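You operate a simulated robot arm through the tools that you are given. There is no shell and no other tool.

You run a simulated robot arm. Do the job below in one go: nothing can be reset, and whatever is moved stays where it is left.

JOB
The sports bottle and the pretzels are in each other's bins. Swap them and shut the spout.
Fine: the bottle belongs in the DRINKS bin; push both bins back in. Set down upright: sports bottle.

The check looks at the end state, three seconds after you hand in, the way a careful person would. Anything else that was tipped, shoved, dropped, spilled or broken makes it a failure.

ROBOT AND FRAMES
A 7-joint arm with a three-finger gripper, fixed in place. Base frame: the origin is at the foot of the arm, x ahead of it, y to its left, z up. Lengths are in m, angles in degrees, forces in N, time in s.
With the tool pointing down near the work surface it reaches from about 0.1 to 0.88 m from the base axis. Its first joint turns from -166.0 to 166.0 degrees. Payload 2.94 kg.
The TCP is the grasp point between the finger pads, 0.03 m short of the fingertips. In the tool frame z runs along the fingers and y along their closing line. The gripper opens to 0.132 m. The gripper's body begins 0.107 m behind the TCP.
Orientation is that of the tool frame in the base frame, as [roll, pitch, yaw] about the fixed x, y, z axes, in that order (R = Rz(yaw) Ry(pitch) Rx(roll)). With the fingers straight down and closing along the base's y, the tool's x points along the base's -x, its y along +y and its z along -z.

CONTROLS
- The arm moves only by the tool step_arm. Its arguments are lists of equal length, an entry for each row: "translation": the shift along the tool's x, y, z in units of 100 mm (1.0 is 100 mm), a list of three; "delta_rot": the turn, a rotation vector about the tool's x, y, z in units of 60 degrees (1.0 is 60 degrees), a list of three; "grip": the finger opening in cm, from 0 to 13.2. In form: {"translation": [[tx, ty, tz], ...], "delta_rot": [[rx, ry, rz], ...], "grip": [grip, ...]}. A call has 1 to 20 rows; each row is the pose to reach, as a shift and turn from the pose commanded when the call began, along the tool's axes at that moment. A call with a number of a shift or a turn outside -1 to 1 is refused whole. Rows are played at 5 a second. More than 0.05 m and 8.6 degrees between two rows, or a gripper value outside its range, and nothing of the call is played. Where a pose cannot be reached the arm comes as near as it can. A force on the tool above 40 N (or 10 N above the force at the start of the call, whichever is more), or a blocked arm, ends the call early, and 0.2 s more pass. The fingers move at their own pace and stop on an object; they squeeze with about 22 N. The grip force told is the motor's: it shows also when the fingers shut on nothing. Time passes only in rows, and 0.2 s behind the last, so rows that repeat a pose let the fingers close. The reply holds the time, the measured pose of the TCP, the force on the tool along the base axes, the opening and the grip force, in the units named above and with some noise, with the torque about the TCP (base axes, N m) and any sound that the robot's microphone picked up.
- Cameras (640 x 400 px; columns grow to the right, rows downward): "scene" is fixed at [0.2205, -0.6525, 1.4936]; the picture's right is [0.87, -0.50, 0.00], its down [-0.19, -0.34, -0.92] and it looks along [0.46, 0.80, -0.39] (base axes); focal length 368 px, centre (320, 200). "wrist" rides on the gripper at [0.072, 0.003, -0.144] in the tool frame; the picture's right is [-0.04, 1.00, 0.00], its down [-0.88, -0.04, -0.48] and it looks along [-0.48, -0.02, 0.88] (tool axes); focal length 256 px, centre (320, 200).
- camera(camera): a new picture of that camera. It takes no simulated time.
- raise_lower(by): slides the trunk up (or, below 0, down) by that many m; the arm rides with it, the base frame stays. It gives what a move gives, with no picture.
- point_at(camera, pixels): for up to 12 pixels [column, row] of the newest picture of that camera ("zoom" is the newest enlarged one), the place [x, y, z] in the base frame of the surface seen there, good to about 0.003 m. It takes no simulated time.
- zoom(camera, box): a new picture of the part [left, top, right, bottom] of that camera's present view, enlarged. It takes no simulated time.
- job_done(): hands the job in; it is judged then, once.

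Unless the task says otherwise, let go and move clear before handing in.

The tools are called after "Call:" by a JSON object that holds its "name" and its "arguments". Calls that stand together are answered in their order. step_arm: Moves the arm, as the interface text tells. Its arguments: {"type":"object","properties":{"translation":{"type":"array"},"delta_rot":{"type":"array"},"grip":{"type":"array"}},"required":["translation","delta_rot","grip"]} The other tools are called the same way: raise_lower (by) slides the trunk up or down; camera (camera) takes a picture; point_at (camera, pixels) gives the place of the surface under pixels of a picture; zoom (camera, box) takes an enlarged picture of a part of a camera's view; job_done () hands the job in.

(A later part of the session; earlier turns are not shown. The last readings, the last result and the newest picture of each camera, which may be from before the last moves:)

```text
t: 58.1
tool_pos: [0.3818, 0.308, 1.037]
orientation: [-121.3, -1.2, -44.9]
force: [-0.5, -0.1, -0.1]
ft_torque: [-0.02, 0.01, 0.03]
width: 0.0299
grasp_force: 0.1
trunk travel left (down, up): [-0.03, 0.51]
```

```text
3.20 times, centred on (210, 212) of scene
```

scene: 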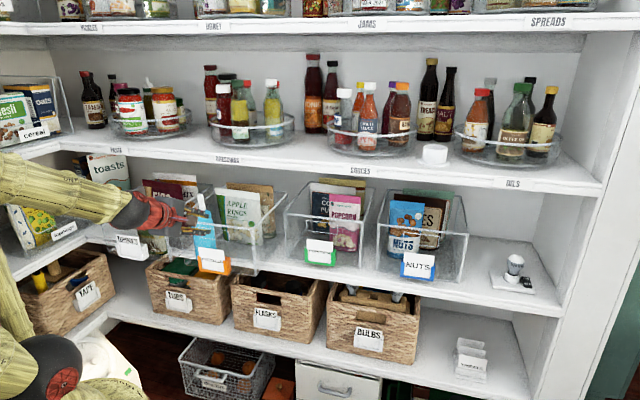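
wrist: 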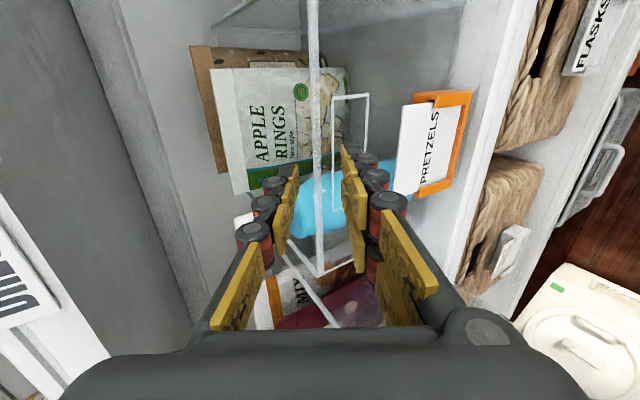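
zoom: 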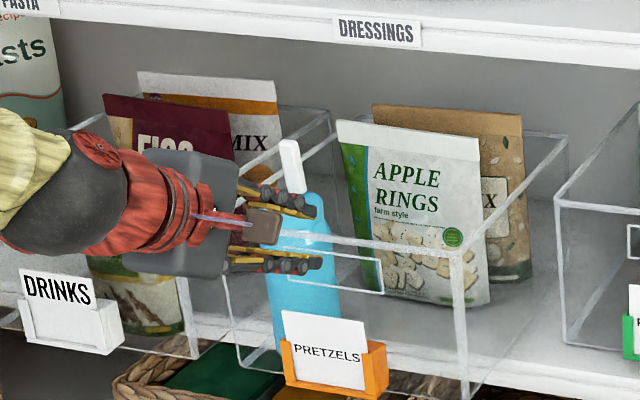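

Both bins are out and stable. I'll raise the trunk 0.12 m to give room above, then turn the tool so the fingers close sideways along the shelf.

Call:
{"name": "raise_lower", "arguments": {"by": 0.12}}

Call:
{"name": "step_arm", "arguments": {"translation": [[0, 0, -0.05], [0, 0, -0.1], [0, 0, -0.15], [0, 0, -0.2], [0, 0, -0.2], [0, 0, -0.2], [0, 0, -0.2]], "delta_rot": [[-0.031, 0.031, 0.122], [-0.063, 0.063, 0.244], [-0.094, 0.094, 0.366], [-0.125, 0.125, 0.488], [-0.157, 0.157, 0.61], [-0.188, 0.188, 0.7325], [-0.188, 0.188, 0.7325]], "grip": [4, 5, 6, 7, 8, 9, 9]}}

```text
t: 59.6
tool_pos: [0.3835, 0.3086, 1.1564]
orientation: [-121.2, -1.3, -45.0]
force: [0.3, 0.0, -0.2]
ft_torque: [-0.01, 0.0, 0.01]
width: 0.0297
grasp_force: 0.0
trunk travel left (down, up): [-0.15, 0.39]
```

```text
t: 61.2
tool_pos: [0.3698, 0.2972, 1.1679]
orientation: [-141.6, 25.2, -83.1]
force: [-0.5, -0.1, -0.1]
ft_torque: [-0.01, -0.01, -0.03]
width: 0.0899
grasp_force: 0.0
trunk travel left (down, up): [-0.15, 0.39]
```

Halfway through the turn with no trouble. Continuing the second half.

Call:
{"name": "step_arm", "arguments": {"translation": [[0, 0, 0], [0, 0, 0], [0, 0, 0], [0, 0, 0], [0, 0, 0], [0, 0, 0], [0, 0, 0]], "delta_rot": [[-0.031, 0.031, 0.122], [-0.063, 0.063, 0.244], [-0.094, 0.094, 0.366], [-0.125, 0.125, 0.488], [-0.157, 0.157, 0.61], [-0.188, 0.188, 0.7325], [-0.188, 0.188, 0.7325]], "grip": [10, 11, 12, 12.5, 12.5, 12.5, 12.5]}}

Call:
{"name": "camera", "arguments": {"camera": "wrist"}}

Call:
{"name": "camera", "arguments": {"camera": "scene"}}

```text
t: 62.8
tool_pos: [0.3698, 0.2974, 1.1681]
orientation: [-178.5, 29.9, -134.4]
force: [0.0, -0.6, 0.3]
ft_torque: [-0.03, -0.01, 0.01]
width: 0.1251
grasp_force: 0.0
trunk travel left (down, up): [-0.15, 0.39]
```

```text
taken
```

wrist: 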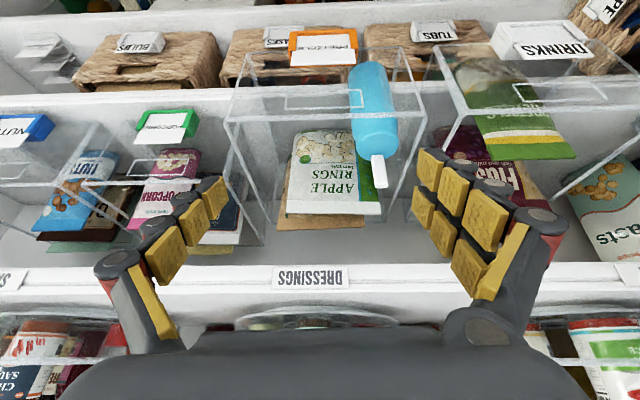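

```text
taken
```

scene: 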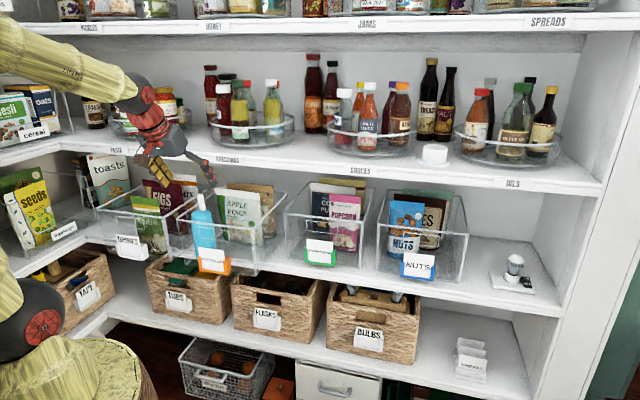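

Good orientation: 30° tilt, fingers closing along the shelf. Now I'll measure the pretzel bag, bottle, spout and bins in their new places.

Call:
{"name": "zoom", "arguments": {"camera": "scene", "box": [90, 175, 186, 235]}}

Call:
{"name": "point_at", "arguments": {"camera": "zoom", "pixels": [[275, 150], [350, 160], [455, 165], [290, 175], [460, 195], [440, 300], [290, 230], [380, 230], [35, 210], [525, 270], [510, 235], [470, 245]]}}

Call:
{"name": "zoom", "arguments": {"camera": "scene", "box": [160, 175, 288, 255]}}

Call:
{"name": "point_at", "arguments": {"camera": "zoom", "pixels": [[205, 100], [215, 130], [190, 165], [215, 165], [260, 165], [190, 230], [220, 230], [270, 230], [70, 225], [450, 300], [400, 190], [340, 140]]}}

```text
6.67 times, centred on (138, 205) of scene
```

zoom: 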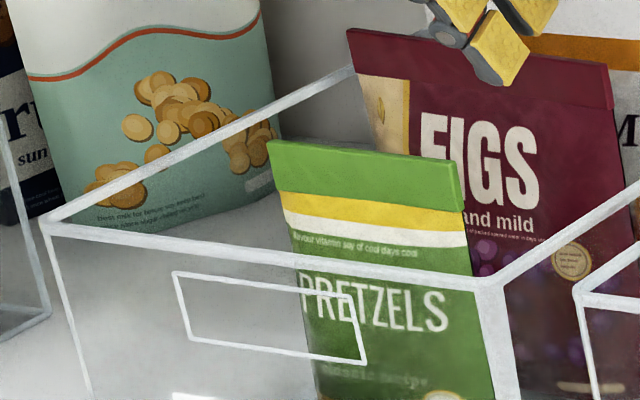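

```text
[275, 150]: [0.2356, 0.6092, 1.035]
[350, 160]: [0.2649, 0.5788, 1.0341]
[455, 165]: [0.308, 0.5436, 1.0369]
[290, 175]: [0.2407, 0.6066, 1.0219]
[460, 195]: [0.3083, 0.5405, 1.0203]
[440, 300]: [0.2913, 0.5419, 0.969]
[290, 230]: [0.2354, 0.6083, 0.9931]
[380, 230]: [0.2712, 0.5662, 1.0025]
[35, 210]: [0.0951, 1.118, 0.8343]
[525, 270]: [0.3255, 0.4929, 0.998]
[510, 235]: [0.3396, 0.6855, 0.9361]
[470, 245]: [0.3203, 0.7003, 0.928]
```

```text
5.00 times, centred on (224, 215) of scene
```

zoom: 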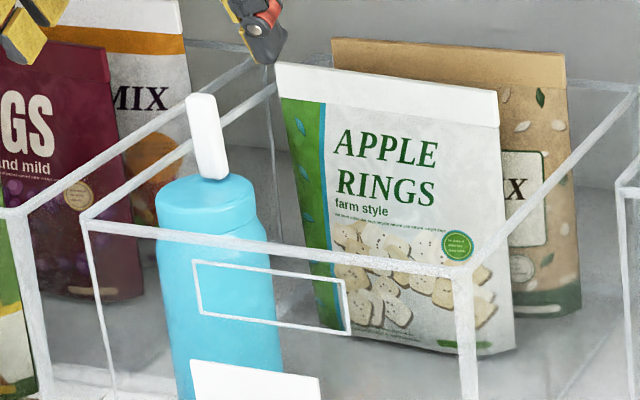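

```text
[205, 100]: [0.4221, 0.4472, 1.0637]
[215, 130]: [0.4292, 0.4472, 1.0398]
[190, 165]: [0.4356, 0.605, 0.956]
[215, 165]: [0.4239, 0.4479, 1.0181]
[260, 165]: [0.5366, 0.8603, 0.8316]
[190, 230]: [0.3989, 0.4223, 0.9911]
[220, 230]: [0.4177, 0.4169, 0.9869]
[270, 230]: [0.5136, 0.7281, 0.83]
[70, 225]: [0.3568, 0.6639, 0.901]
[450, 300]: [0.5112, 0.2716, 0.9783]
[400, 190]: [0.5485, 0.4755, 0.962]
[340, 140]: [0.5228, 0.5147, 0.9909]
```

The pretzel bag spans u≈−0.266…−0.163 with its plane at v≈0.60; the spouted bottle stands at u≈−0.02, v≈0.61. I'll move left above the DRINKS bin in a couple of calls, squaring the tool.

Call:
{"name": "step_arm", "arguments": {"translation": [[0, 0.3, 0], [0, 0.65, 0], [0, 1.0, 0], [0, 1.0, 0]], "delta_rot": [[-0.01, 0, 0.004], [-0.02, 0, 0.009], [-0.02, 0, 0.009], [-0.02, 0, 0.009]], "grip": [12.1, 12.1, 12.1, 12.1]}}

Call:
{"name": "step_arm", "arguments": {"translation": [[0, 0.3, 0], [0, 0.65, 0], [0, 1.0, 0], [0, 1.0, 0]], "delta_rot": [[0, 0, 0], [0, 0, 0], [0, 0, 0], [0, 0, 0]], "grip": [12.1, 12.1, 12.1, 12.1]}}

```text
t: 63.8
tool_pos: [0.2995, 0.3679, 1.1656]
orientation: [-179.9, 29.9, -134.9]
force: [0.6, 0.4, -0.1]
ft_torque: [-0.03, -0.03, -0.01]
width: 0.121
grasp_force: 0.1
trunk travel left (down, up): [-0.15, 0.39]
```

```text
t: 64.8
tool_pos: [0.2291, 0.4381, 1.1653]
orientation: [-179.9, 29.9, -135.0]
force: [0.0, 0.4, 0.3]
ft_torque: [-0.01, -0.01, -0.01]
width: 0.1212
grasp_force: 0.0
trunk travel left (down, up): [-0.15, 0.39]
```

Call:
{"name": "step_arm", "arguments": {"translation": [[-0.04, 0.17, 0.25], [-0.09, 0.34, 0.5], [-0.13, 0.5, 0.75], [-0.178, 0.672, 0.992], [-0.178, 0.672, 0.992]], "delta_rot": [[0, 0, 0], [0, 0, 0], [0, 0, 0], [0, 0, 0], [0, 0, 0]], "grip": [12.1, 12.1, 12.1, 12.1, 12.1]}}

Call:
{"name": "camera", "arguments": {"camera": "wrist"}}

Call:
{"name": "zoom", "arguments": {"camera": "scene", "box": [80, 155, 208, 235]}}

```text
t: 66.0
tool_pos: [0.2284, 0.5308, 1.0876]
orientation: [-179.9, 29.9, -134.8]
force: [-0.3, 0.9, 1.3]
ft_torque: [-0.01, -0.02, -0.01]
width: 0.1208
grasp_force: 0.1
trunk travel left (down, up): [-0.15, 0.39]
```

```text
taken
```

wrist: 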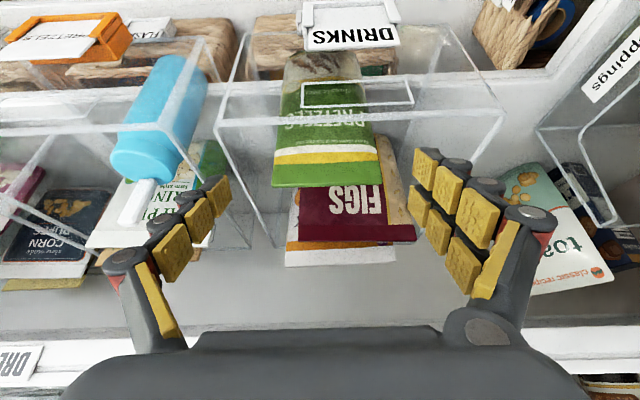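

```text
5.00 times, centred on (144, 195) of scene
```

zoom: 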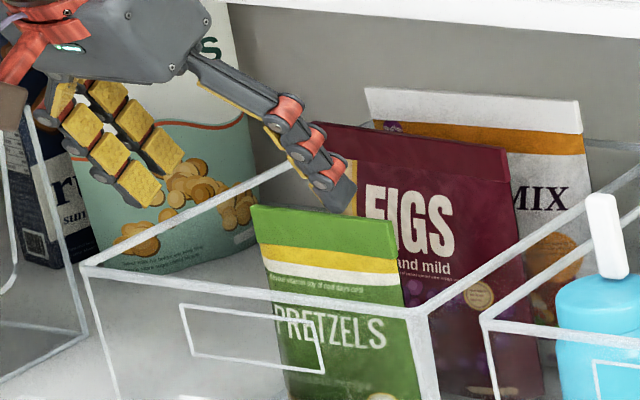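

The open fingers are above the pretzel bag, whose top edge runs from (271,187) to (382,182). I'll measure its edges in this view.

Call:
{"name": "zoom", "arguments": {"camera": "wrist", "box": [240, 120, 420, 220]}}

Call:
{"name": "point_at", "arguments": {"camera": "wrist", "pixels": [[274, 184], [290, 184], [327, 184], [360, 183], [378, 181], [276, 160], [374, 150], [376, 160], [373, 140], [278, 150], [480, 125], [220, 125]]}}

```text
3.56 times, centred on (330, 170) of wrist
```

zoom: 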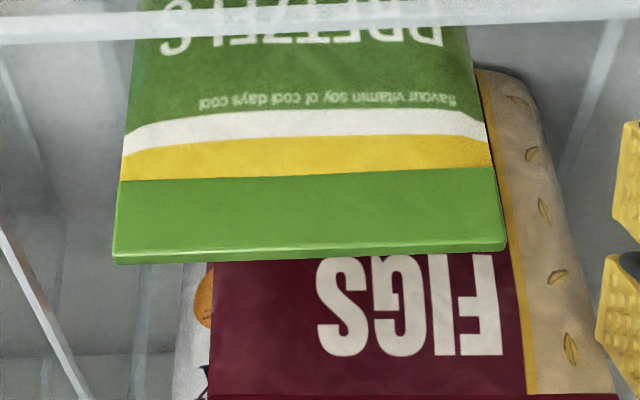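

```text
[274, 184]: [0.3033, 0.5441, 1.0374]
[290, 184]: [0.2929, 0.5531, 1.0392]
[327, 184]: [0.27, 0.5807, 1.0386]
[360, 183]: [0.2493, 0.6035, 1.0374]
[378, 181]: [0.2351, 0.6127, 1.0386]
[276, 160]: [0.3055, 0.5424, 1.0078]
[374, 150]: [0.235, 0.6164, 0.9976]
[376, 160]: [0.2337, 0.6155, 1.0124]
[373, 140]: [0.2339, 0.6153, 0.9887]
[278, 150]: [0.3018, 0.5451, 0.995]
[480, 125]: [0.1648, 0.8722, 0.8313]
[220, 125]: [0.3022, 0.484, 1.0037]
```

Bag edges at u≈−0.270 and −0.167 → centre −0.219, v≈0.602, top z=1.038. I'll lower the open fingers around its sides to z≈1.013.

Call:
{"name": "step_arm", "arguments": {"translation": [[-0.04, 0.05, 0.2], [-0.08, 0.05, 0.4], [-0.12, 0.05, 0.6], [-0.16, 0.05, 0.8], [-0.199, 0.05, 0.976], [-0.199, 0.05, 0.976]], "delta_rot": [[0, 0, 0], [0, 0, 0], [0, 0, 0], [0, 0, 0], [0, 0, 0], [0, 0, 0]], "grip": [12.1, 12.1, 12.1, 12.1, 12.1, 12.1]}}

Call:
{"name": "camera", "arguments": {"camera": "wrist"}}

Call:
{"name": "zoom", "arguments": {"camera": "scene", "box": [80, 165, 208, 245]}}

```text
t: 67.4
tool_pos: [0.2714, 0.582, 1.0131]
orientation: [-179.9, 29.9, -134.8]
force: [0.6, 0.6, 0.3]
ft_torque: [-0.04, 0.01, 0.03]
width: 0.1213
grasp_force: 0.0
trunk travel left (down, up): [-0.15, 0.39]
```

```text
taken
```

wrist: 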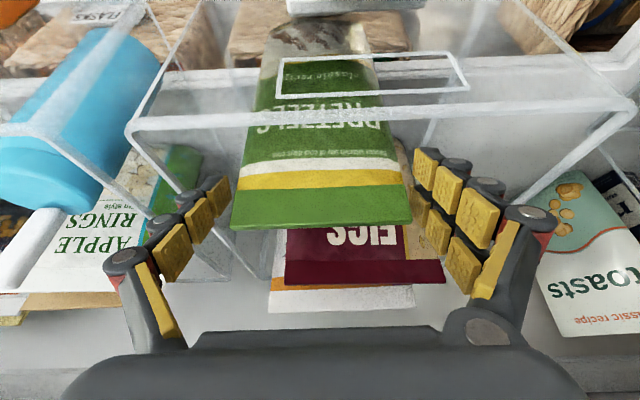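

```text
5.00 times, centred on (144, 205) of scene
```

zoom: 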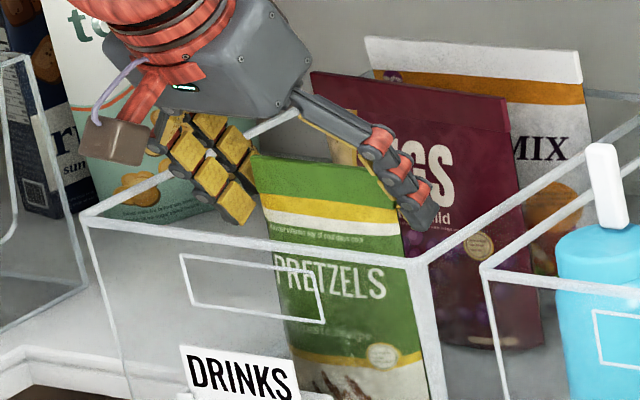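

The fingers straddle the bag. Closing on its side edges.

Call:
{"name": "step_arm", "arguments": {"translation": [[0, 0, 0], [0, 0, 0], [0, 0, 0], [0, 0, 0], [0, 0, 0]], "delta_rot": [[0, 0, 0], [0, 0, 0], [0, 0, 0], [0, 0, 0], [0, 0, 0]], "grip": [11.5, 10.9, 10.3, 9.7, 9.2]}}

Call:
{"name": "camera", "arguments": {"camera": "wrist"}}

Call:
{"name": "zoom", "arguments": {"camera": "scene", "box": [80, 165, 208, 245]}}

```text
t: 68.6
tool_pos: [0.2707, 0.5814, 1.0141]
orientation: [-179.9, 29.9, -134.7]
force: [-0.9, -0.6, 0.9]
ft_torque: [-0.09, 0.03, 0.01]
width: 0.1035
grasp_force: 21.6
trunk travel left (down, up): [-0.15, 0.39]
```

```text
taken
```

wrist: 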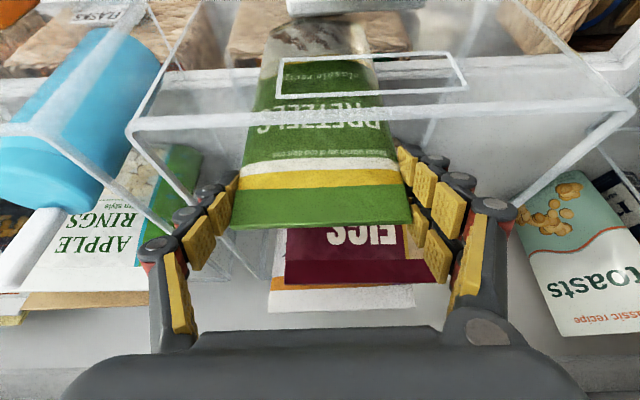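

```text
5.00 times, centred on (144, 205) of scene
```

zoom: 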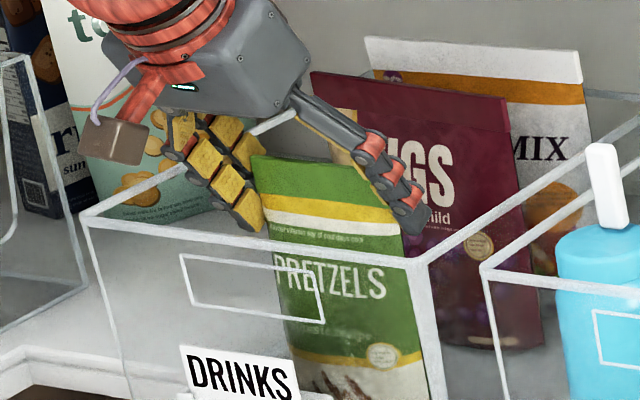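

Gripped at 10.35 cm with 21.6 N. Test lift of 2 cm straight up.

Call:
{"name": "step_arm", "arguments": {"translation": [[-0.03, 0, -0.05], [-0.06, 0, -0.1], [-0.1, 0, -0.173], [-0.1, 0, -0.173]], "delta_rot": [[0, 0, 0], [0, 0, 0], [0, 0, 0], [0, 0, 0]], "grip": [9.2, 9.2, 9.2, 9.2]}}

Call:
{"name": "camera", "arguments": {"camera": "wrist"}}

Call:
{"name": "zoom", "arguments": {"camera": "scene", "box": [80, 165, 208, 245]}}

```text
t: 69.6
tool_pos: [0.2702, 0.5837, 1.0338]
orientation: [-179.9, 30.1, -134.7]
force: [0.3, 0.2, -0.1]
ft_torque: [0.0, 0.01, -0.02]
width: 0.1038
grasp_force: 22.0
trunk travel left (down, up): [-0.15, 0.39]
```

```text
taken
```

wrist: 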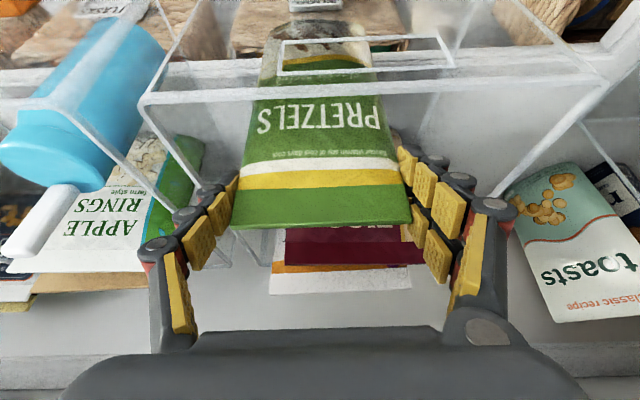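

```text
5.00 times, centred on (144, 205) of scene
```

zoom: 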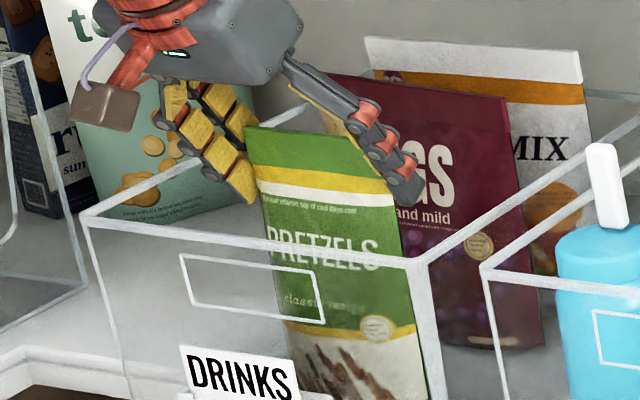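

The bag came up with no slip. Lifting another 10 cm, easing slightly outward to stay clear of the upper shelf.

Call:
{"name": "step_arm", "arguments": {"translation": [[-0.06, 0, -0.15], [-0.12, 0, -0.31], [-0.18, 0, -0.47], [-0.25, 0, -0.63], [-0.31, 0, -0.79], [-0.37, 0, -0.941], [-0.37, 0, -0.941]], "delta_rot": [[0, 0, 0], [0, 0, 0], [0, 0, 0], [0, 0, 0], [0, 0, 0], [0, 0, 0], [0, 0, 0]], "grip": [9.2, 9.2, 9.2, 9.2, 9.2, 9.2, 9.2]}}

Call:
{"name": "step_arm", "arguments": {"translation": [[-0.06, 0, -0.15], [-0.12, 0, -0.31], [-0.18, 0, -0.47], [-0.25, 0, -0.63], [-0.31, 0, -0.79], [-0.37, 0, -0.941], [-0.37, 0, -0.941]], "delta_rot": [[0, 0, 0], [0, 0, 0], [0, 0, 0], [0, 0, 0], [0, 0, 0], [0, 0, 0], [0, 0, 0]], "grip": [9.2, 9.2, 9.2, 9.2, 9.2, 9.2, 9.2]}}

Call:
{"name": "camera", "arguments": {"camera": "scene"}}

Call:
{"name": "camera", "arguments": {"camera": "wrist"}}

```text
t: 71.2
tool_pos: [0.2584, 0.572, 1.1334]
orientation: [-179.9, 29.9, -134.7]
force: [0.3, 0.2, -0.7]
ft_torque: [-0.01, 0.01, -0.01]
width: 0.1039
grasp_force: 22.2
trunk travel left (down, up): [-0.15, 0.39]
```

```text
t: 72.8
tool_pos: [0.2493, 0.5604, 1.2326]
orientation: [-179.9, 29.9, -134.8]
force: [0.1, 0.8, -1.0]
ft_torque: [0.01, -0.01, 0.0]
width: 0.1035
grasp_force: 22.4
trunk travel left (down, up): [-0.15, 0.39]
```

```text
taken
```

scene: 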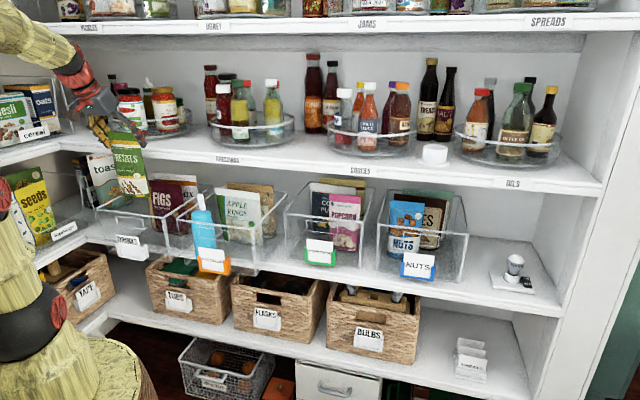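

```text
taken
```

wrist: 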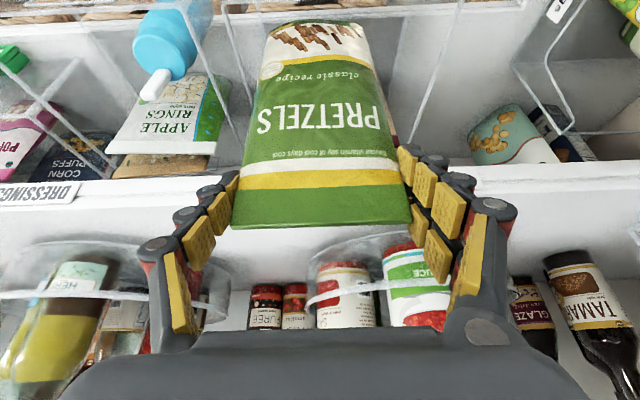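

The bag is held clear above the bins (bottom ≈1.057). I'll carry it to the right, staying in front of the spout.

Call:
{"name": "step_arm", "arguments": {"translation": [[0.09, 0, -0.05], [0.17, 0, -0.1], [0.26, -0.25, -0.15], [0.26, -0.5, -0.15], [0.26, -0.75, -0.15], [0.26, -1.0, -0.15], [0.26, -1.0, -0.15]], "delta_rot": [[0, 0, 0], [0, 0, 0], [0, 0, 0], [0, 0, 0], [0, 0, 0], [0, 0, 0], [0, 0, 0]], "grip": [9.2, 9.2, 9.2, 9.2, 9.2, 9.2, 9.2]}}

Call:
{"name": "step_arm", "arguments": {"translation": [[0, -0.25, 0], [0, -0.5, 0], [0, -0.75, 0], [0, -1.0, 0], [0, -1.0, 0]], "delta_rot": [[0, 0, 0], [0, 0, 0], [0, 0, 0], [0, 0, 0], [0, 0, 0]], "grip": [9.2, 9.2, 9.2, 9.2, 9.2]}}

Call:
{"name": "step_arm", "arguments": {"translation": [[0, -0.25, 0], [0, -0.5, 0], [0, -0.75, 0], [0, -1.0, 0], [0, -1.0, 0]], "delta_rot": [[0, 0, 0], [0, 0, 0], [0, 0, 0], [0, 0, 0], [0, 0, 0]], "grip": [9.2, 9.2, 9.2, 9.2, 9.2]}}

Call:
{"name": "camera", "arguments": {"camera": "scene"}}

Call:
{"name": "camera", "arguments": {"camera": "wrist"}}

```text
t: 74.4
tool_pos: [0.2984, 0.4688, 1.2326]
orientation: [-179.9, 29.9, -134.8]
force: [-0.4, -0.7, -1.0]
ft_torque: [-0.01, 0.04, 0.02]
width: 0.1037
grasp_force: 22.3
trunk travel left (down, up): [-0.15, 0.39]
```

```text
t: 75.6
tool_pos: [0.3688, 0.3984, 1.2345]
orientation: [179.9, 29.9, -134.8]
force: [0.2, 0.2, -0.3]
ft_torque: [0.02, -0.01, 0.03]
width: 0.1037
grasp_force: 21.5
trunk travel left (down, up): [-0.15, 0.39]
```

```text
t: 76.8
tool_pos: [0.441, 0.3281, 1.2347]
orientation: [-179.9, 29.9, -134.8]
force: [0.2, 0.1, -0.2]
ft_torque: [0.01, -0.03, 0.03]
width: 0.1036
grasp_force: 21.1
trunk travel left (down, up): [-0.15, 0.39]
```

```text
taken
```

scene: 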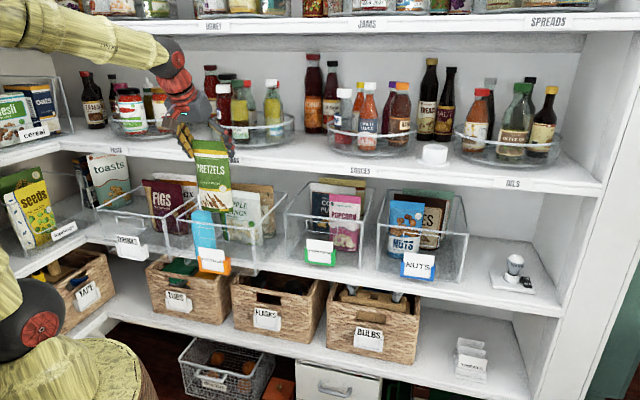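

```text
taken
```

wrist: 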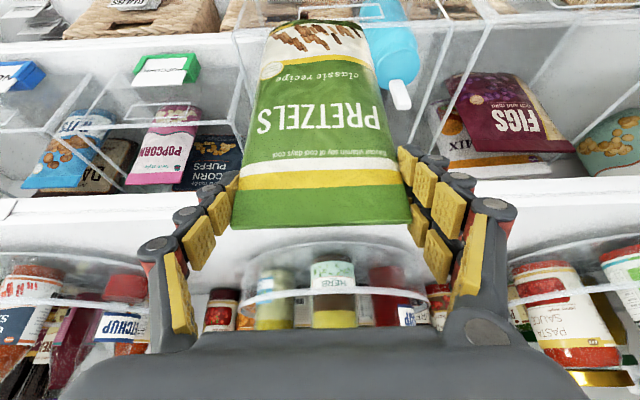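

Now at u≈0.080, v≈0.544, in front of the PRETZELS bin. I'll measure that bin's walls and the bottle again to choose the drop spot.

Call:
{"name": "zoom", "arguments": {"camera": "scene", "box": [160, 170, 320, 290]}}

Call:
{"name": "point_at", "arguments": {"camera": "zoom", "pixels": [[380, 312], [398, 395], [500, 90], [62, 235], [180, 210], [225, 220], [160, 250], [190, 300], [215, 300], [240, 280], [330, 230], [360, 250]]}}

Call:
{"name": "zoom", "arguments": {"camera": "wrist", "box": [200, 0, 480, 175]}}

Call:
{"name": "point_at", "arguments": {"camera": "wrist", "pixels": [[236, 10], [240, 80], [396, 60], [405, 85], [385, 80], [415, 55], [402, 100], [450, 20], [375, 30], [225, 60], [420, 130], [440, 60]]}}

```text
3.33 times, centred on (240, 230) of scene
```

zoom: 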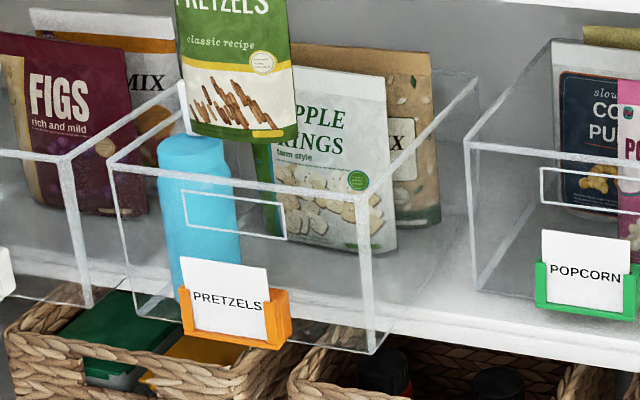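

```text
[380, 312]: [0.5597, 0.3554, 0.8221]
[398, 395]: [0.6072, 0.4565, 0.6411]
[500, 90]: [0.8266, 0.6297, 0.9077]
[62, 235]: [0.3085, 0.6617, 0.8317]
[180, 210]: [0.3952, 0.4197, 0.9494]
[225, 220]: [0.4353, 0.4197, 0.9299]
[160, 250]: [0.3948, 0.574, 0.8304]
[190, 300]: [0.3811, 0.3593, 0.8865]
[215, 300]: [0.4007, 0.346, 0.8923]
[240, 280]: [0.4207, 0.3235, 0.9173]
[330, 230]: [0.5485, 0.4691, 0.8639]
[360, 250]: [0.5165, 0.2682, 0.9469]
```

```text
2.29 times, centred on (340, 88) of wrist
```

zoom: 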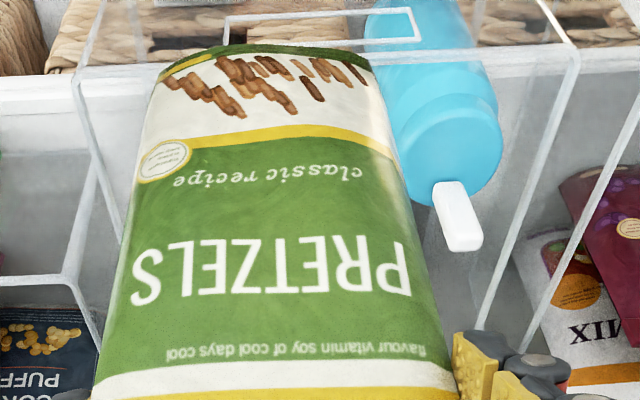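

```text
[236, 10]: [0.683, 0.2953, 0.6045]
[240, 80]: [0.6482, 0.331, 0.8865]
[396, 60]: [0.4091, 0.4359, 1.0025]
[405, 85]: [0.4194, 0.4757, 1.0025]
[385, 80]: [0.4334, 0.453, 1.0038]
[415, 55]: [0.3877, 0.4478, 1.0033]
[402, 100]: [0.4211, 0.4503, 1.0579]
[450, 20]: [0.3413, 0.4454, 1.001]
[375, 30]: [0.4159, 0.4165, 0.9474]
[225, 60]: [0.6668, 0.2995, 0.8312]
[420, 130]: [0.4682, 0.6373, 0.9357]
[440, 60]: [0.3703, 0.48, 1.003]
```

Free space in the PRETZELS bin runs from the bottle's right edge (u≈0.0115) to the right wall (u≈0.174), so the bag centre goes at u≈0.094, v≈0.602. Moving above that spot.

Call:
{"name": "step_arm", "arguments": {"translation": [[-0.12, -0.04, 0.07], [-0.25, -0.07, 0.145], [-0.38, -0.11, 0.22], [-0.502, -0.142, 0.29], [-0.502, -0.142, 0.29]], "delta_rot": [[0, 0, 0], [0, 0, 0], [0, 0, 0], [0, 0, 0], [0, 0, 0]], "grip": [9.2, 9.2, 9.2, 9.2, 9.2]}}

Call:
{"name": "camera", "arguments": {"camera": "wrist"}}

Call:
{"name": "zoom", "arguments": {"camera": "scene", "box": [160, 120, 320, 270]}}

```text
t: 78.0
tool_pos: [0.4922, 0.3596, 1.2337]
orientation: [-180.0, 29.9, -134.8]
force: [0.3, -0.6, -0.8]
ft_torque: [-0.02, 0.02, -0.01]
width: 0.1036
grasp_force: 22.3
trunk travel left (down, up): [-0.15, 0.39]
```

```text
taken
```

wrist: 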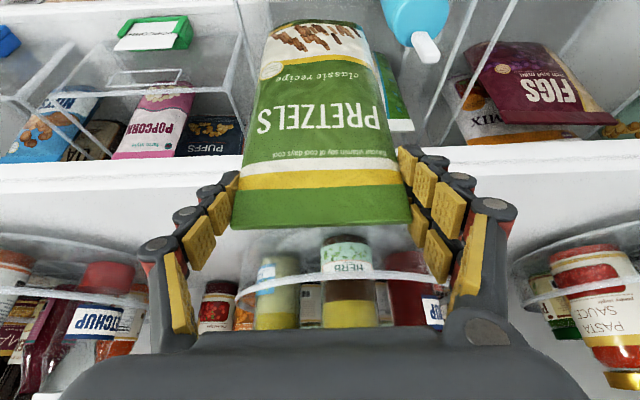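

```text
2.67 times, centred on (240, 195) of scene
```

zoom: 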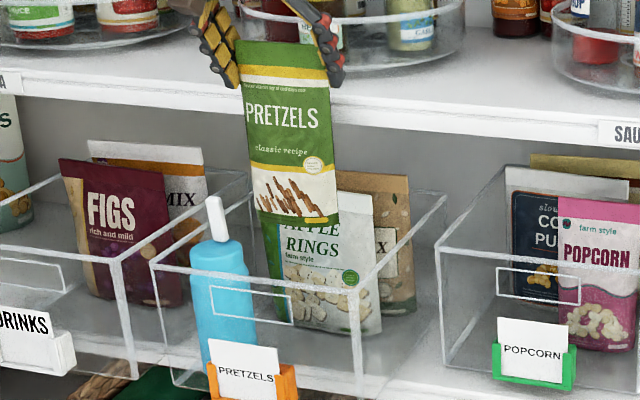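

Above the spot: u=0.094, v=0.602. I'll check that the bag hangs vertically before lowering.

Call:
{"name": "point_at", "arguments": {"camera": "zoom", "pixels": [[285, 55], [285, 80], [290, 120], [295, 160], [300, 200], [335, 215], [262, 205], [330, 110], [245, 100]]}}

```text
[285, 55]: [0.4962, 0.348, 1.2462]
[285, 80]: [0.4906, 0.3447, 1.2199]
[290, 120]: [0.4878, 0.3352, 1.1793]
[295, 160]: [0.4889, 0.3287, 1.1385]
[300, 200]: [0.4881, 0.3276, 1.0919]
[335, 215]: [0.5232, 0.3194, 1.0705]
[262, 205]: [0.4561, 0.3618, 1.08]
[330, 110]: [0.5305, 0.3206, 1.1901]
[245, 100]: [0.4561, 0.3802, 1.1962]
```

The bag hangs upright (same profile as before). Lowering 10 cm, nudging 2 mm left.

Call:
{"name": "step_arm", "arguments": {"translation": [[0.1, 0.02, 0.173], [0.2, 0.02, 0.346], [0.3, 0.02, 0.52], [0.4, 0.02, 0.693], [0.5, 0.02, 0.866], [0.5, 0.02, 0.866]], "delta_rot": [[0, 0, 0], [0, 0, 0], [0, 0, 0], [0, 0, 0], [0, 0, 0], [0, 0, 0]], "grip": [9.2, 9.2, 9.2, 9.2, 9.2, 9.2]}}

Call:
{"name": "zoom", "arguments": {"camera": "scene", "box": [160, 140, 320, 270]}}

Call:
{"name": "camera", "arguments": {"camera": "wrist"}}

```text
t: 79.4
tool_pos: [0.4905, 0.3602, 1.1344]
orientation: [180.0, 29.9, -134.9]
force: [0.2, 0.2, -0.3]
ft_torque: [0.0, -0.01, 0.02]
width: 0.1039
grasp_force: 22.2
trunk travel left (down, up): [-0.15, 0.39]
```

```text
3.08 times, centred on (240, 205) of scene
```

zoom: 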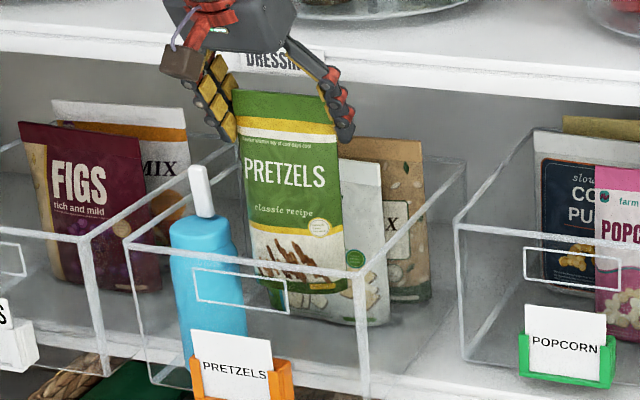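

```text
taken
```

wrist: 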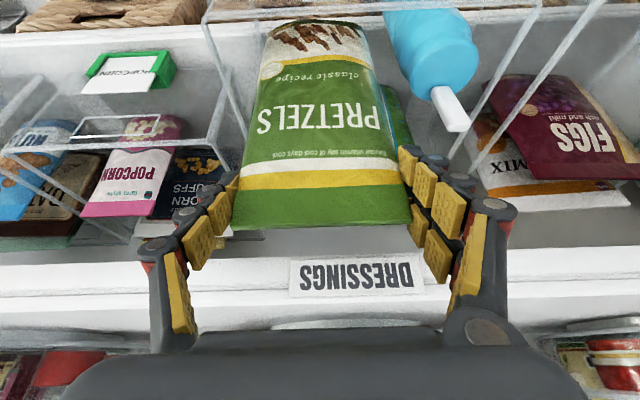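

The bag is going into the PRETZELS bin beside the bottle. Lowering another 9 cm.

Call:
{"name": "step_arm", "arguments": {"translation": [[0.09, 0, 0.156], [0.18, 0, 0.312], [0.27, 0, 0.468], [0.36, 0, 0.624], [0.45, 0, 0.78], [0.45, 0, 0.78]], "delta_rot": [[0, 0, 0], [0, 0, 0], [0, 0, 0], [0, 0, 0], [0, 0, 0], [0, 0, 0]], "grip": [9.2, 9.2, 9.2, 9.2, 9.2, 9.2]}}

Call:
{"name": "zoom", "arguments": {"camera": "scene", "box": [160, 160, 320, 280]}}

Call:
{"name": "camera", "arguments": {"camera": "wrist"}}

```text
t: 80.8
tool_pos: [0.4891, 0.3601, 1.0446]
orientation: [-179.9, 30.0, -134.9]
force: [0.3, 0.3, -0.9]
ft_torque: [-0.05, 0.0, -0.03]
width: 0.1038
grasp_force: 22.1
trunk travel left (down, up): [-0.15, 0.39]
```

```text
3.33 times, centred on (240, 220) of scene
```

zoom: 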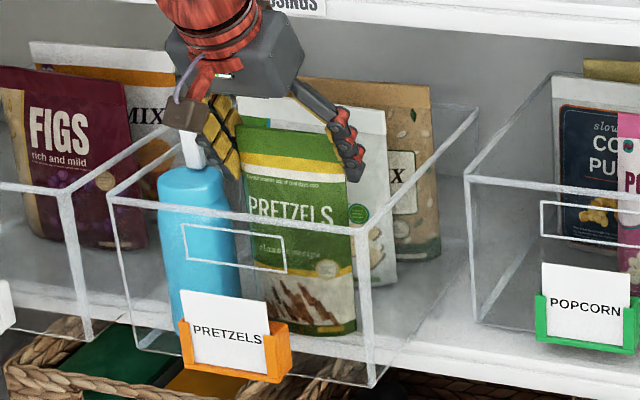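

```text
taken
```

wrist: 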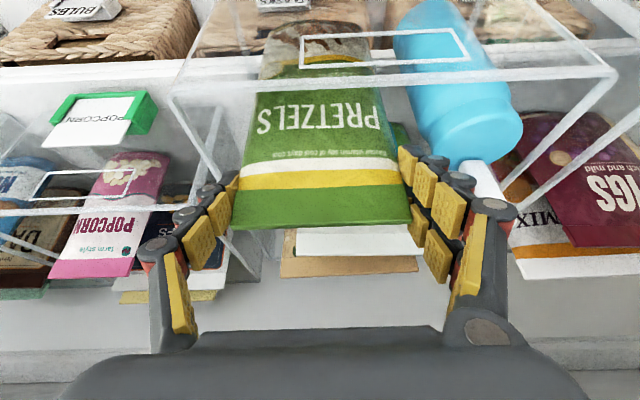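

Lowering the last ~3 cm slowly until the bag touches the bin floor.

Call:
{"name": "step_arm", "arguments": {"translation": [[0.04, 0, 0.07], [0.08, 0, 0.139], [0.115, 0, 0.2], [0.14, 0, 0.2425], [0.15, 0, 0.26], [0.15, 0, 0.26]], "delta_rot": [[0, 0, 0], [0, 0, 0], [0, 0, 0], [0, 0, 0], [0, 0, 0], [0, 0, 0]], "grip": [9.2, 9.2, 9.2, 9.2, 9.2, 9.2]}}

Call:
{"name": "zoom", "arguments": {"camera": "scene", "box": [170, 170, 298, 260]}}

Call:
{"name": "camera", "arguments": {"camera": "wrist"}}

```text
t: 82.2
tool_pos: [0.4893, 0.3607, 1.0138]
orientation: [-179.9, 30.0, -134.8]
force: [-0.7, -0.3, 0.8]
ft_torque: [0.08, 0.09, 0.0]
width: 0.1037
grasp_force: 21.7
trunk travel left (down, up): [-0.15, 0.39]
```

```text
4.44 times, centred on (234, 215) of scene
```

zoom: 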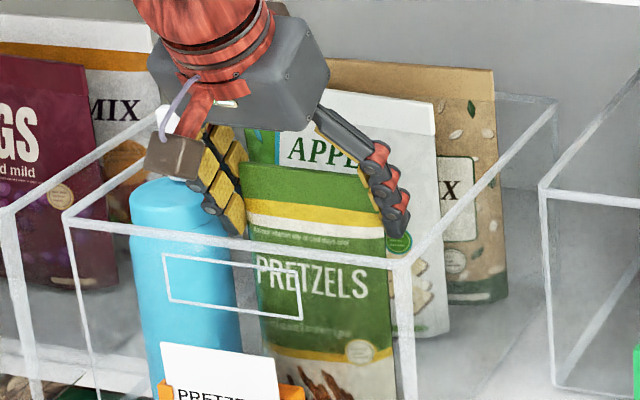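

```text
taken
```

wrist: 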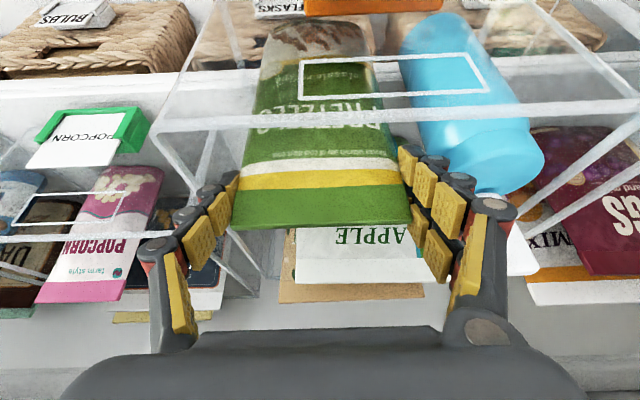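

The bag is resting on the floor (z matches its earlier standing height). Opening slightly to let go.

Call:
{"name": "step_arm", "arguments": {"translation": [[0, 0, 0], [0, 0, 0], [0, 0, 0]], "delta_rot": [[0, 0, 0], [0, 0, 0], [0, 0, 0]], "grip": [10.4, 10.8, 11.2]}}

Call:
{"name": "camera", "arguments": {"camera": "wrist"}}

Call:
{"name": "zoom", "arguments": {"camera": "scene", "box": [170, 170, 298, 260]}}

```text
t: 83.0
tool_pos: [0.4901, 0.3594, 1.0139]
orientation: [-179.9, 29.9, -134.8]
force: [0.6, -0.3, 0.2]
ft_torque: [0.01, 0.01, 0.03]
width: 0.112
grasp_force: 0.1
trunk travel left (down, up): [-0.15, 0.39]
```

```text
taken
```

wrist: 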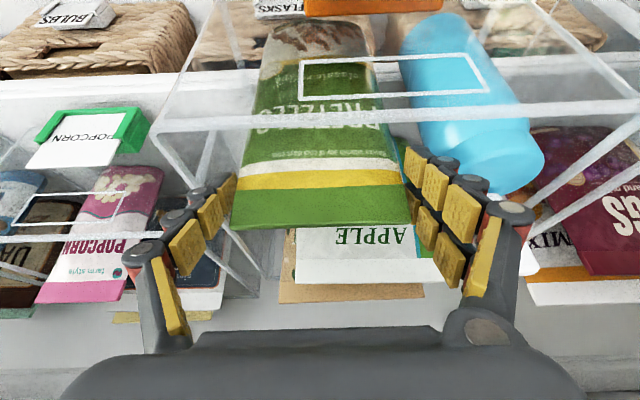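

```text
4.44 times, centred on (234, 215) of scene
```

zoom: 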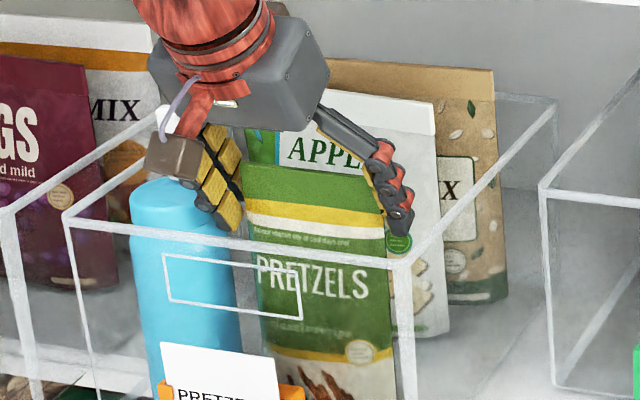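

The bag stands free in the PRETZELS bin. Retracting along the tool axis.

Call:
{"name": "step_arm", "arguments": {"translation": [[0, 0, -0.15], [0, 0, -0.3], [0, 0, -0.5], [0, 0, -0.75], [0, 0, -1.0], [0, 0, -1.0]], "delta_rot": [[0, 0, 0], [0, 0, 0], [0, 0, 0], [0, 0, 0], [0, 0, 0], [0, 0, 0]], "grip": [11.2, 11.2, 11.2, 11.2, 11.2, 11.2]}}

Call:
{"name": "camera", "arguments": {"camera": "wrist"}}

Call:
{"name": "zoom", "arguments": {"camera": "scene", "box": [140, 150, 300, 270]}}

```text
t: 84.4
tool_pos: [0.4542, 0.3239, 1.1004]
orientation: [-180.0, 29.8, -134.9]
force: [-0.6, 0.7, 0.6]
ft_torque: [-0.02, 0.01, 0.0]
width: 0.1119
grasp_force: 0.1
trunk travel left (down, up): [-0.15, 0.39]
```

```text
taken
```

wrist: 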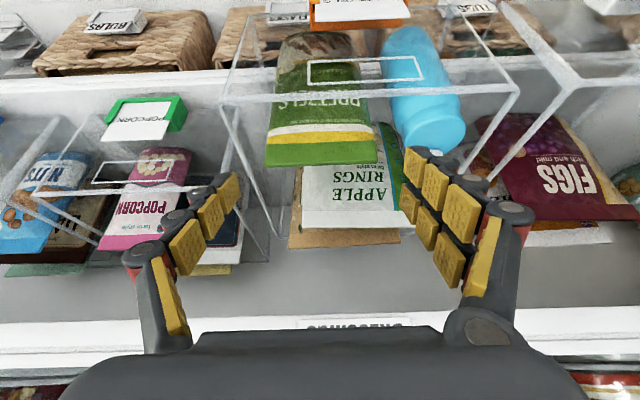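

```text
3.33 times, centred on (220, 210) of scene
```

zoom: 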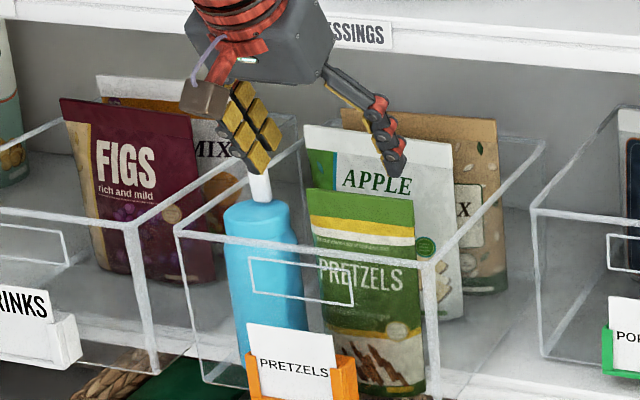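

The bag stands on its own in the PRETZELS bin. Before gripping the bottle I need true finger thickness and exact gaps around the bottle, so I'll measure finger outer surfaces and bottle/bin edges.

Call:
{"name": "zoom", "arguments": {"camera": "scene", "box": [190, 160, 250, 205]}}

Call:
{"name": "point_at", "arguments": {"camera": "zoom", "pixels": [[470, 60], [490, 95], [500, 140], [520, 170], [535, 130], [545, 165], [440, 90], [455, 130], [250, 150], [215, 130], [190, 110], [240, 90]]}}

Call:
{"name": "zoom", "arguments": {"camera": "wrist", "box": [340, 20, 540, 170]}}

Call:
{"name": "point_at", "arguments": {"camera": "wrist", "pixels": [[388, 60], [390, 100], [400, 145], [430, 135], [462, 130], [440, 60], [455, 90], [515, 95], [490, 175], [420, 105], [376, 135], [372, 120]]}}

```text
8.89 times, centred on (220, 182) of scene
```

zoom: 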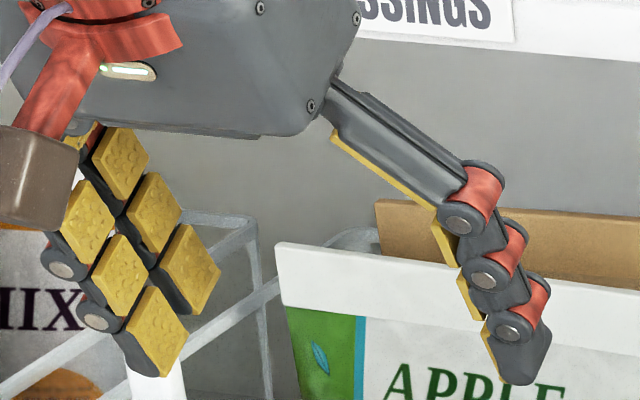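

```text
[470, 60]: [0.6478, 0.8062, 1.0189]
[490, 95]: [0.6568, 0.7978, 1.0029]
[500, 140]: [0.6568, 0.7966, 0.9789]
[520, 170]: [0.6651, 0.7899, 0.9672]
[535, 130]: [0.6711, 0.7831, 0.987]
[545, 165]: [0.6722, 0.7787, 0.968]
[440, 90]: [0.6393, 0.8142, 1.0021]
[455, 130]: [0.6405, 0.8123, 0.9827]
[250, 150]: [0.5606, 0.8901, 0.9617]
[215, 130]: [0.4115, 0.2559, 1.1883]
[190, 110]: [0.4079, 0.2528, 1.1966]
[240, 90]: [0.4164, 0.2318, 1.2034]
```

```text
2.67 times, centred on (440, 95) of wrist
```

zoom: 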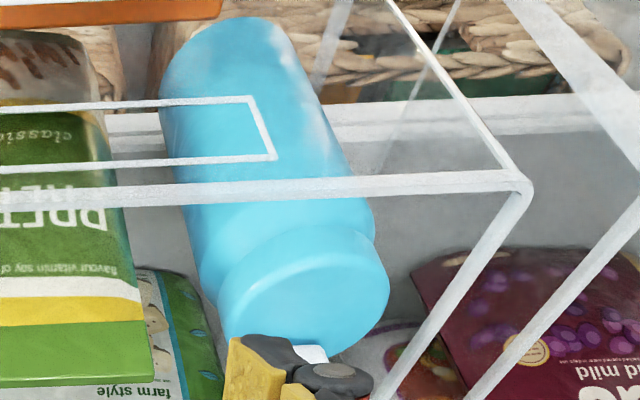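

```text
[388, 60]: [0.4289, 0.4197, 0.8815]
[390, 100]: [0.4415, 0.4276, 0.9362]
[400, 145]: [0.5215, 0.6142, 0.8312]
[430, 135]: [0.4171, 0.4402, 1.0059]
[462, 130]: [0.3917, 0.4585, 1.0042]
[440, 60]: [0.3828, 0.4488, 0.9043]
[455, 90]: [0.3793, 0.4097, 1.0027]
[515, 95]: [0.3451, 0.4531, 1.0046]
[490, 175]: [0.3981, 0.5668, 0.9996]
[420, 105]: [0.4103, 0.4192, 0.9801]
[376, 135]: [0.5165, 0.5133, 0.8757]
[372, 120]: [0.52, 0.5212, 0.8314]
```

The gaps around the bottle inside the bin are tight (≈1.9 cm on its left). I'll centre the wrist camera on the bottle to study the lid, spout and gaps closely.

Call:
{"name": "step_arm", "arguments": {"translation": [[0.1, 0.3, -0.2], [0.1, 0.6, -0.3], [0.1, 0.85, -0.3], [0.1, 1.0, -0.3], [0.1, 1.0, -0.3]], "delta_rot": [[0, 0, 0], [0, 0, 0], [0, 0, 0], [0, 0, 0], [0, 0, 0]], "grip": [12, 12.5, 13, 13, 13]}}

Call:
{"name": "zoom", "arguments": {"camera": "wrist", "box": [220, 20, 420, 220]}}

Call:
{"name": "zoom", "arguments": {"camera": "scene", "box": [180, 180, 244, 220]}}

```text
t: 85.6
tool_pos: [0.3683, 0.3789, 1.1218]
orientation: [-180.0, 30.0, -134.8]
force: [0.2, -0.7, 0.0]
ft_torque: [-0.03, 0.0, -0.03]
width: 0.1302
grasp_force: 0.0
trunk travel left (down, up): [-0.15, 0.39]
```

```text
2.00 times, centred on (320, 120) of wrist
```

zoom: 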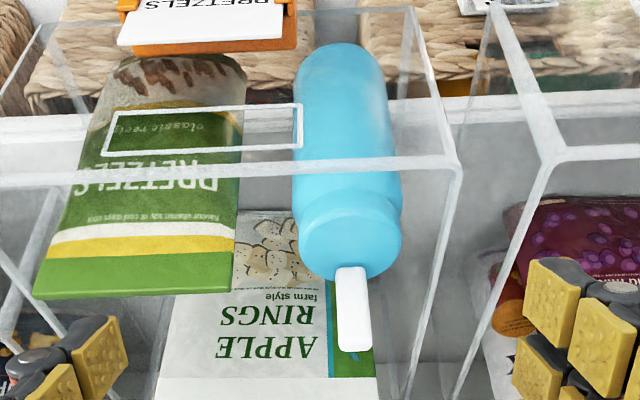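

```text
10.00 times, centred on (212, 200) of scene
```

zoom: 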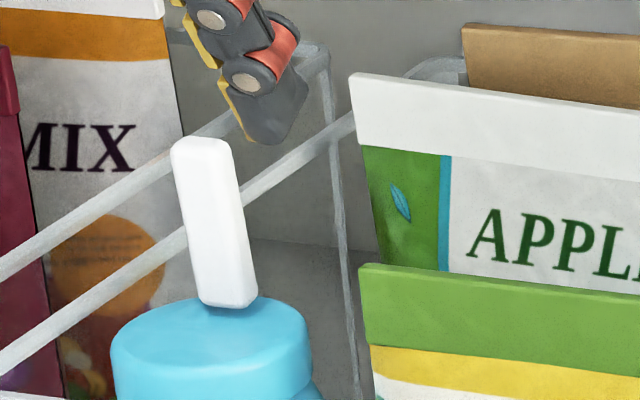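

The spout is a post hinged at the back edge of the lid (behind centre), so it folds forward over the lid. I'll take precise points of lid, spout and walls from this wrist view.

Call:
{"name": "point_at", "arguments": {"camera": "wrist", "pixels": [[395, 126], [395, 140], [380, 140], [412, 140], [372, 135], [419, 135], [395, 152], [396, 156], [396, 170], [396, 190], [396, 85], [396, 60]]}}

Call:
{"name": "point_at", "arguments": {"camera": "wrist", "pixels": [[447, 108], [444, 120], [440, 140], [434, 170], [368, 90], [367, 70], [420, 90], [418, 70], [335, 150], [337, 130], [338, 110], [370, 115]]}}

```text
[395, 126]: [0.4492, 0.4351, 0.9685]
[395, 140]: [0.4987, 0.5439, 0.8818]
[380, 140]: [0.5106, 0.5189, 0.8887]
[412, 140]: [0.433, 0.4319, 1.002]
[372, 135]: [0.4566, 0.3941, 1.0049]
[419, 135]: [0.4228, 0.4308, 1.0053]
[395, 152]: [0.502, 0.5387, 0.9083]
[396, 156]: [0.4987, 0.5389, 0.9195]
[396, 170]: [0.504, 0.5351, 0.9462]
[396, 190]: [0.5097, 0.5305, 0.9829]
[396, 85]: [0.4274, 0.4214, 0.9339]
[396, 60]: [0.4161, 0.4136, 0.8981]
```

```text
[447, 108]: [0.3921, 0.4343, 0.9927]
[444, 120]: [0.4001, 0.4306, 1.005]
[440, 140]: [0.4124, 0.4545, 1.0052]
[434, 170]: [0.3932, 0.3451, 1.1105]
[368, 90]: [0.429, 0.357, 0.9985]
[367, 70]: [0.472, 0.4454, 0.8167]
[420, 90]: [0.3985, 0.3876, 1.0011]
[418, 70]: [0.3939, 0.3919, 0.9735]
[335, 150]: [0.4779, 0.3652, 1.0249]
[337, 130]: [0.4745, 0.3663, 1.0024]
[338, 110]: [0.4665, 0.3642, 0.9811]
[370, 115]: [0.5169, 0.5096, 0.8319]
```

Those points came from the older wrist picture; I'll take a fresh one.

Call:
{"name": "camera", "arguments": {"camera": "wrist"}}

Call:
{"name": "point_at", "arguments": {"camera": "wrist", "pixels": [[395, 126], [395, 140], [380, 140], [412, 140], [372, 135], [419, 135], [387, 155], [396, 156], [396, 170], [396, 190], [396, 85], [396, 60]]}}

Call:
{"name": "point_at", "arguments": {"camera": "wrist", "pixels": [[447, 102], [444, 120], [440, 140], [434, 170], [368, 90], [367, 70], [420, 90], [418, 70], [335, 160], [337, 140], [338, 110], [370, 102]]}}

```text
taken
```

wrist: 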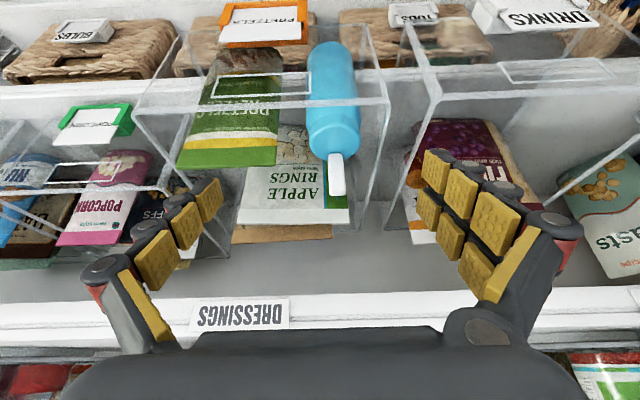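

```text
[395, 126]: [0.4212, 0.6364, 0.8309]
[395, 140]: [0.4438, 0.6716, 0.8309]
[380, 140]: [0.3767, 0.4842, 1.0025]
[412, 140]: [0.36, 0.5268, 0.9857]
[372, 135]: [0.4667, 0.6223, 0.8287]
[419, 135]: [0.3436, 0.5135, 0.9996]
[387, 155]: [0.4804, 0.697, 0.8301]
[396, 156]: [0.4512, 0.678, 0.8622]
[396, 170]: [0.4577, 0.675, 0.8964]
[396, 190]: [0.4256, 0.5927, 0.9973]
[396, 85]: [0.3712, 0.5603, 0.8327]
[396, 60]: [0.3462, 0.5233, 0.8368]
```

```text
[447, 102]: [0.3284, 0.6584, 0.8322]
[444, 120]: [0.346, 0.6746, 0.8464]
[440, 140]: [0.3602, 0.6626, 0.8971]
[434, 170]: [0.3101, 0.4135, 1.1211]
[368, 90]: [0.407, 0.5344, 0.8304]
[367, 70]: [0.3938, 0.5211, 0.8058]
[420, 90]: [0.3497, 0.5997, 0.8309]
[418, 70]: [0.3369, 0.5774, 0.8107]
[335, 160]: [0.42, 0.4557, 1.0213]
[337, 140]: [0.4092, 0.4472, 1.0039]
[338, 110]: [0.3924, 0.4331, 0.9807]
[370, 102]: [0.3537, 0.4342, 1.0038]
```

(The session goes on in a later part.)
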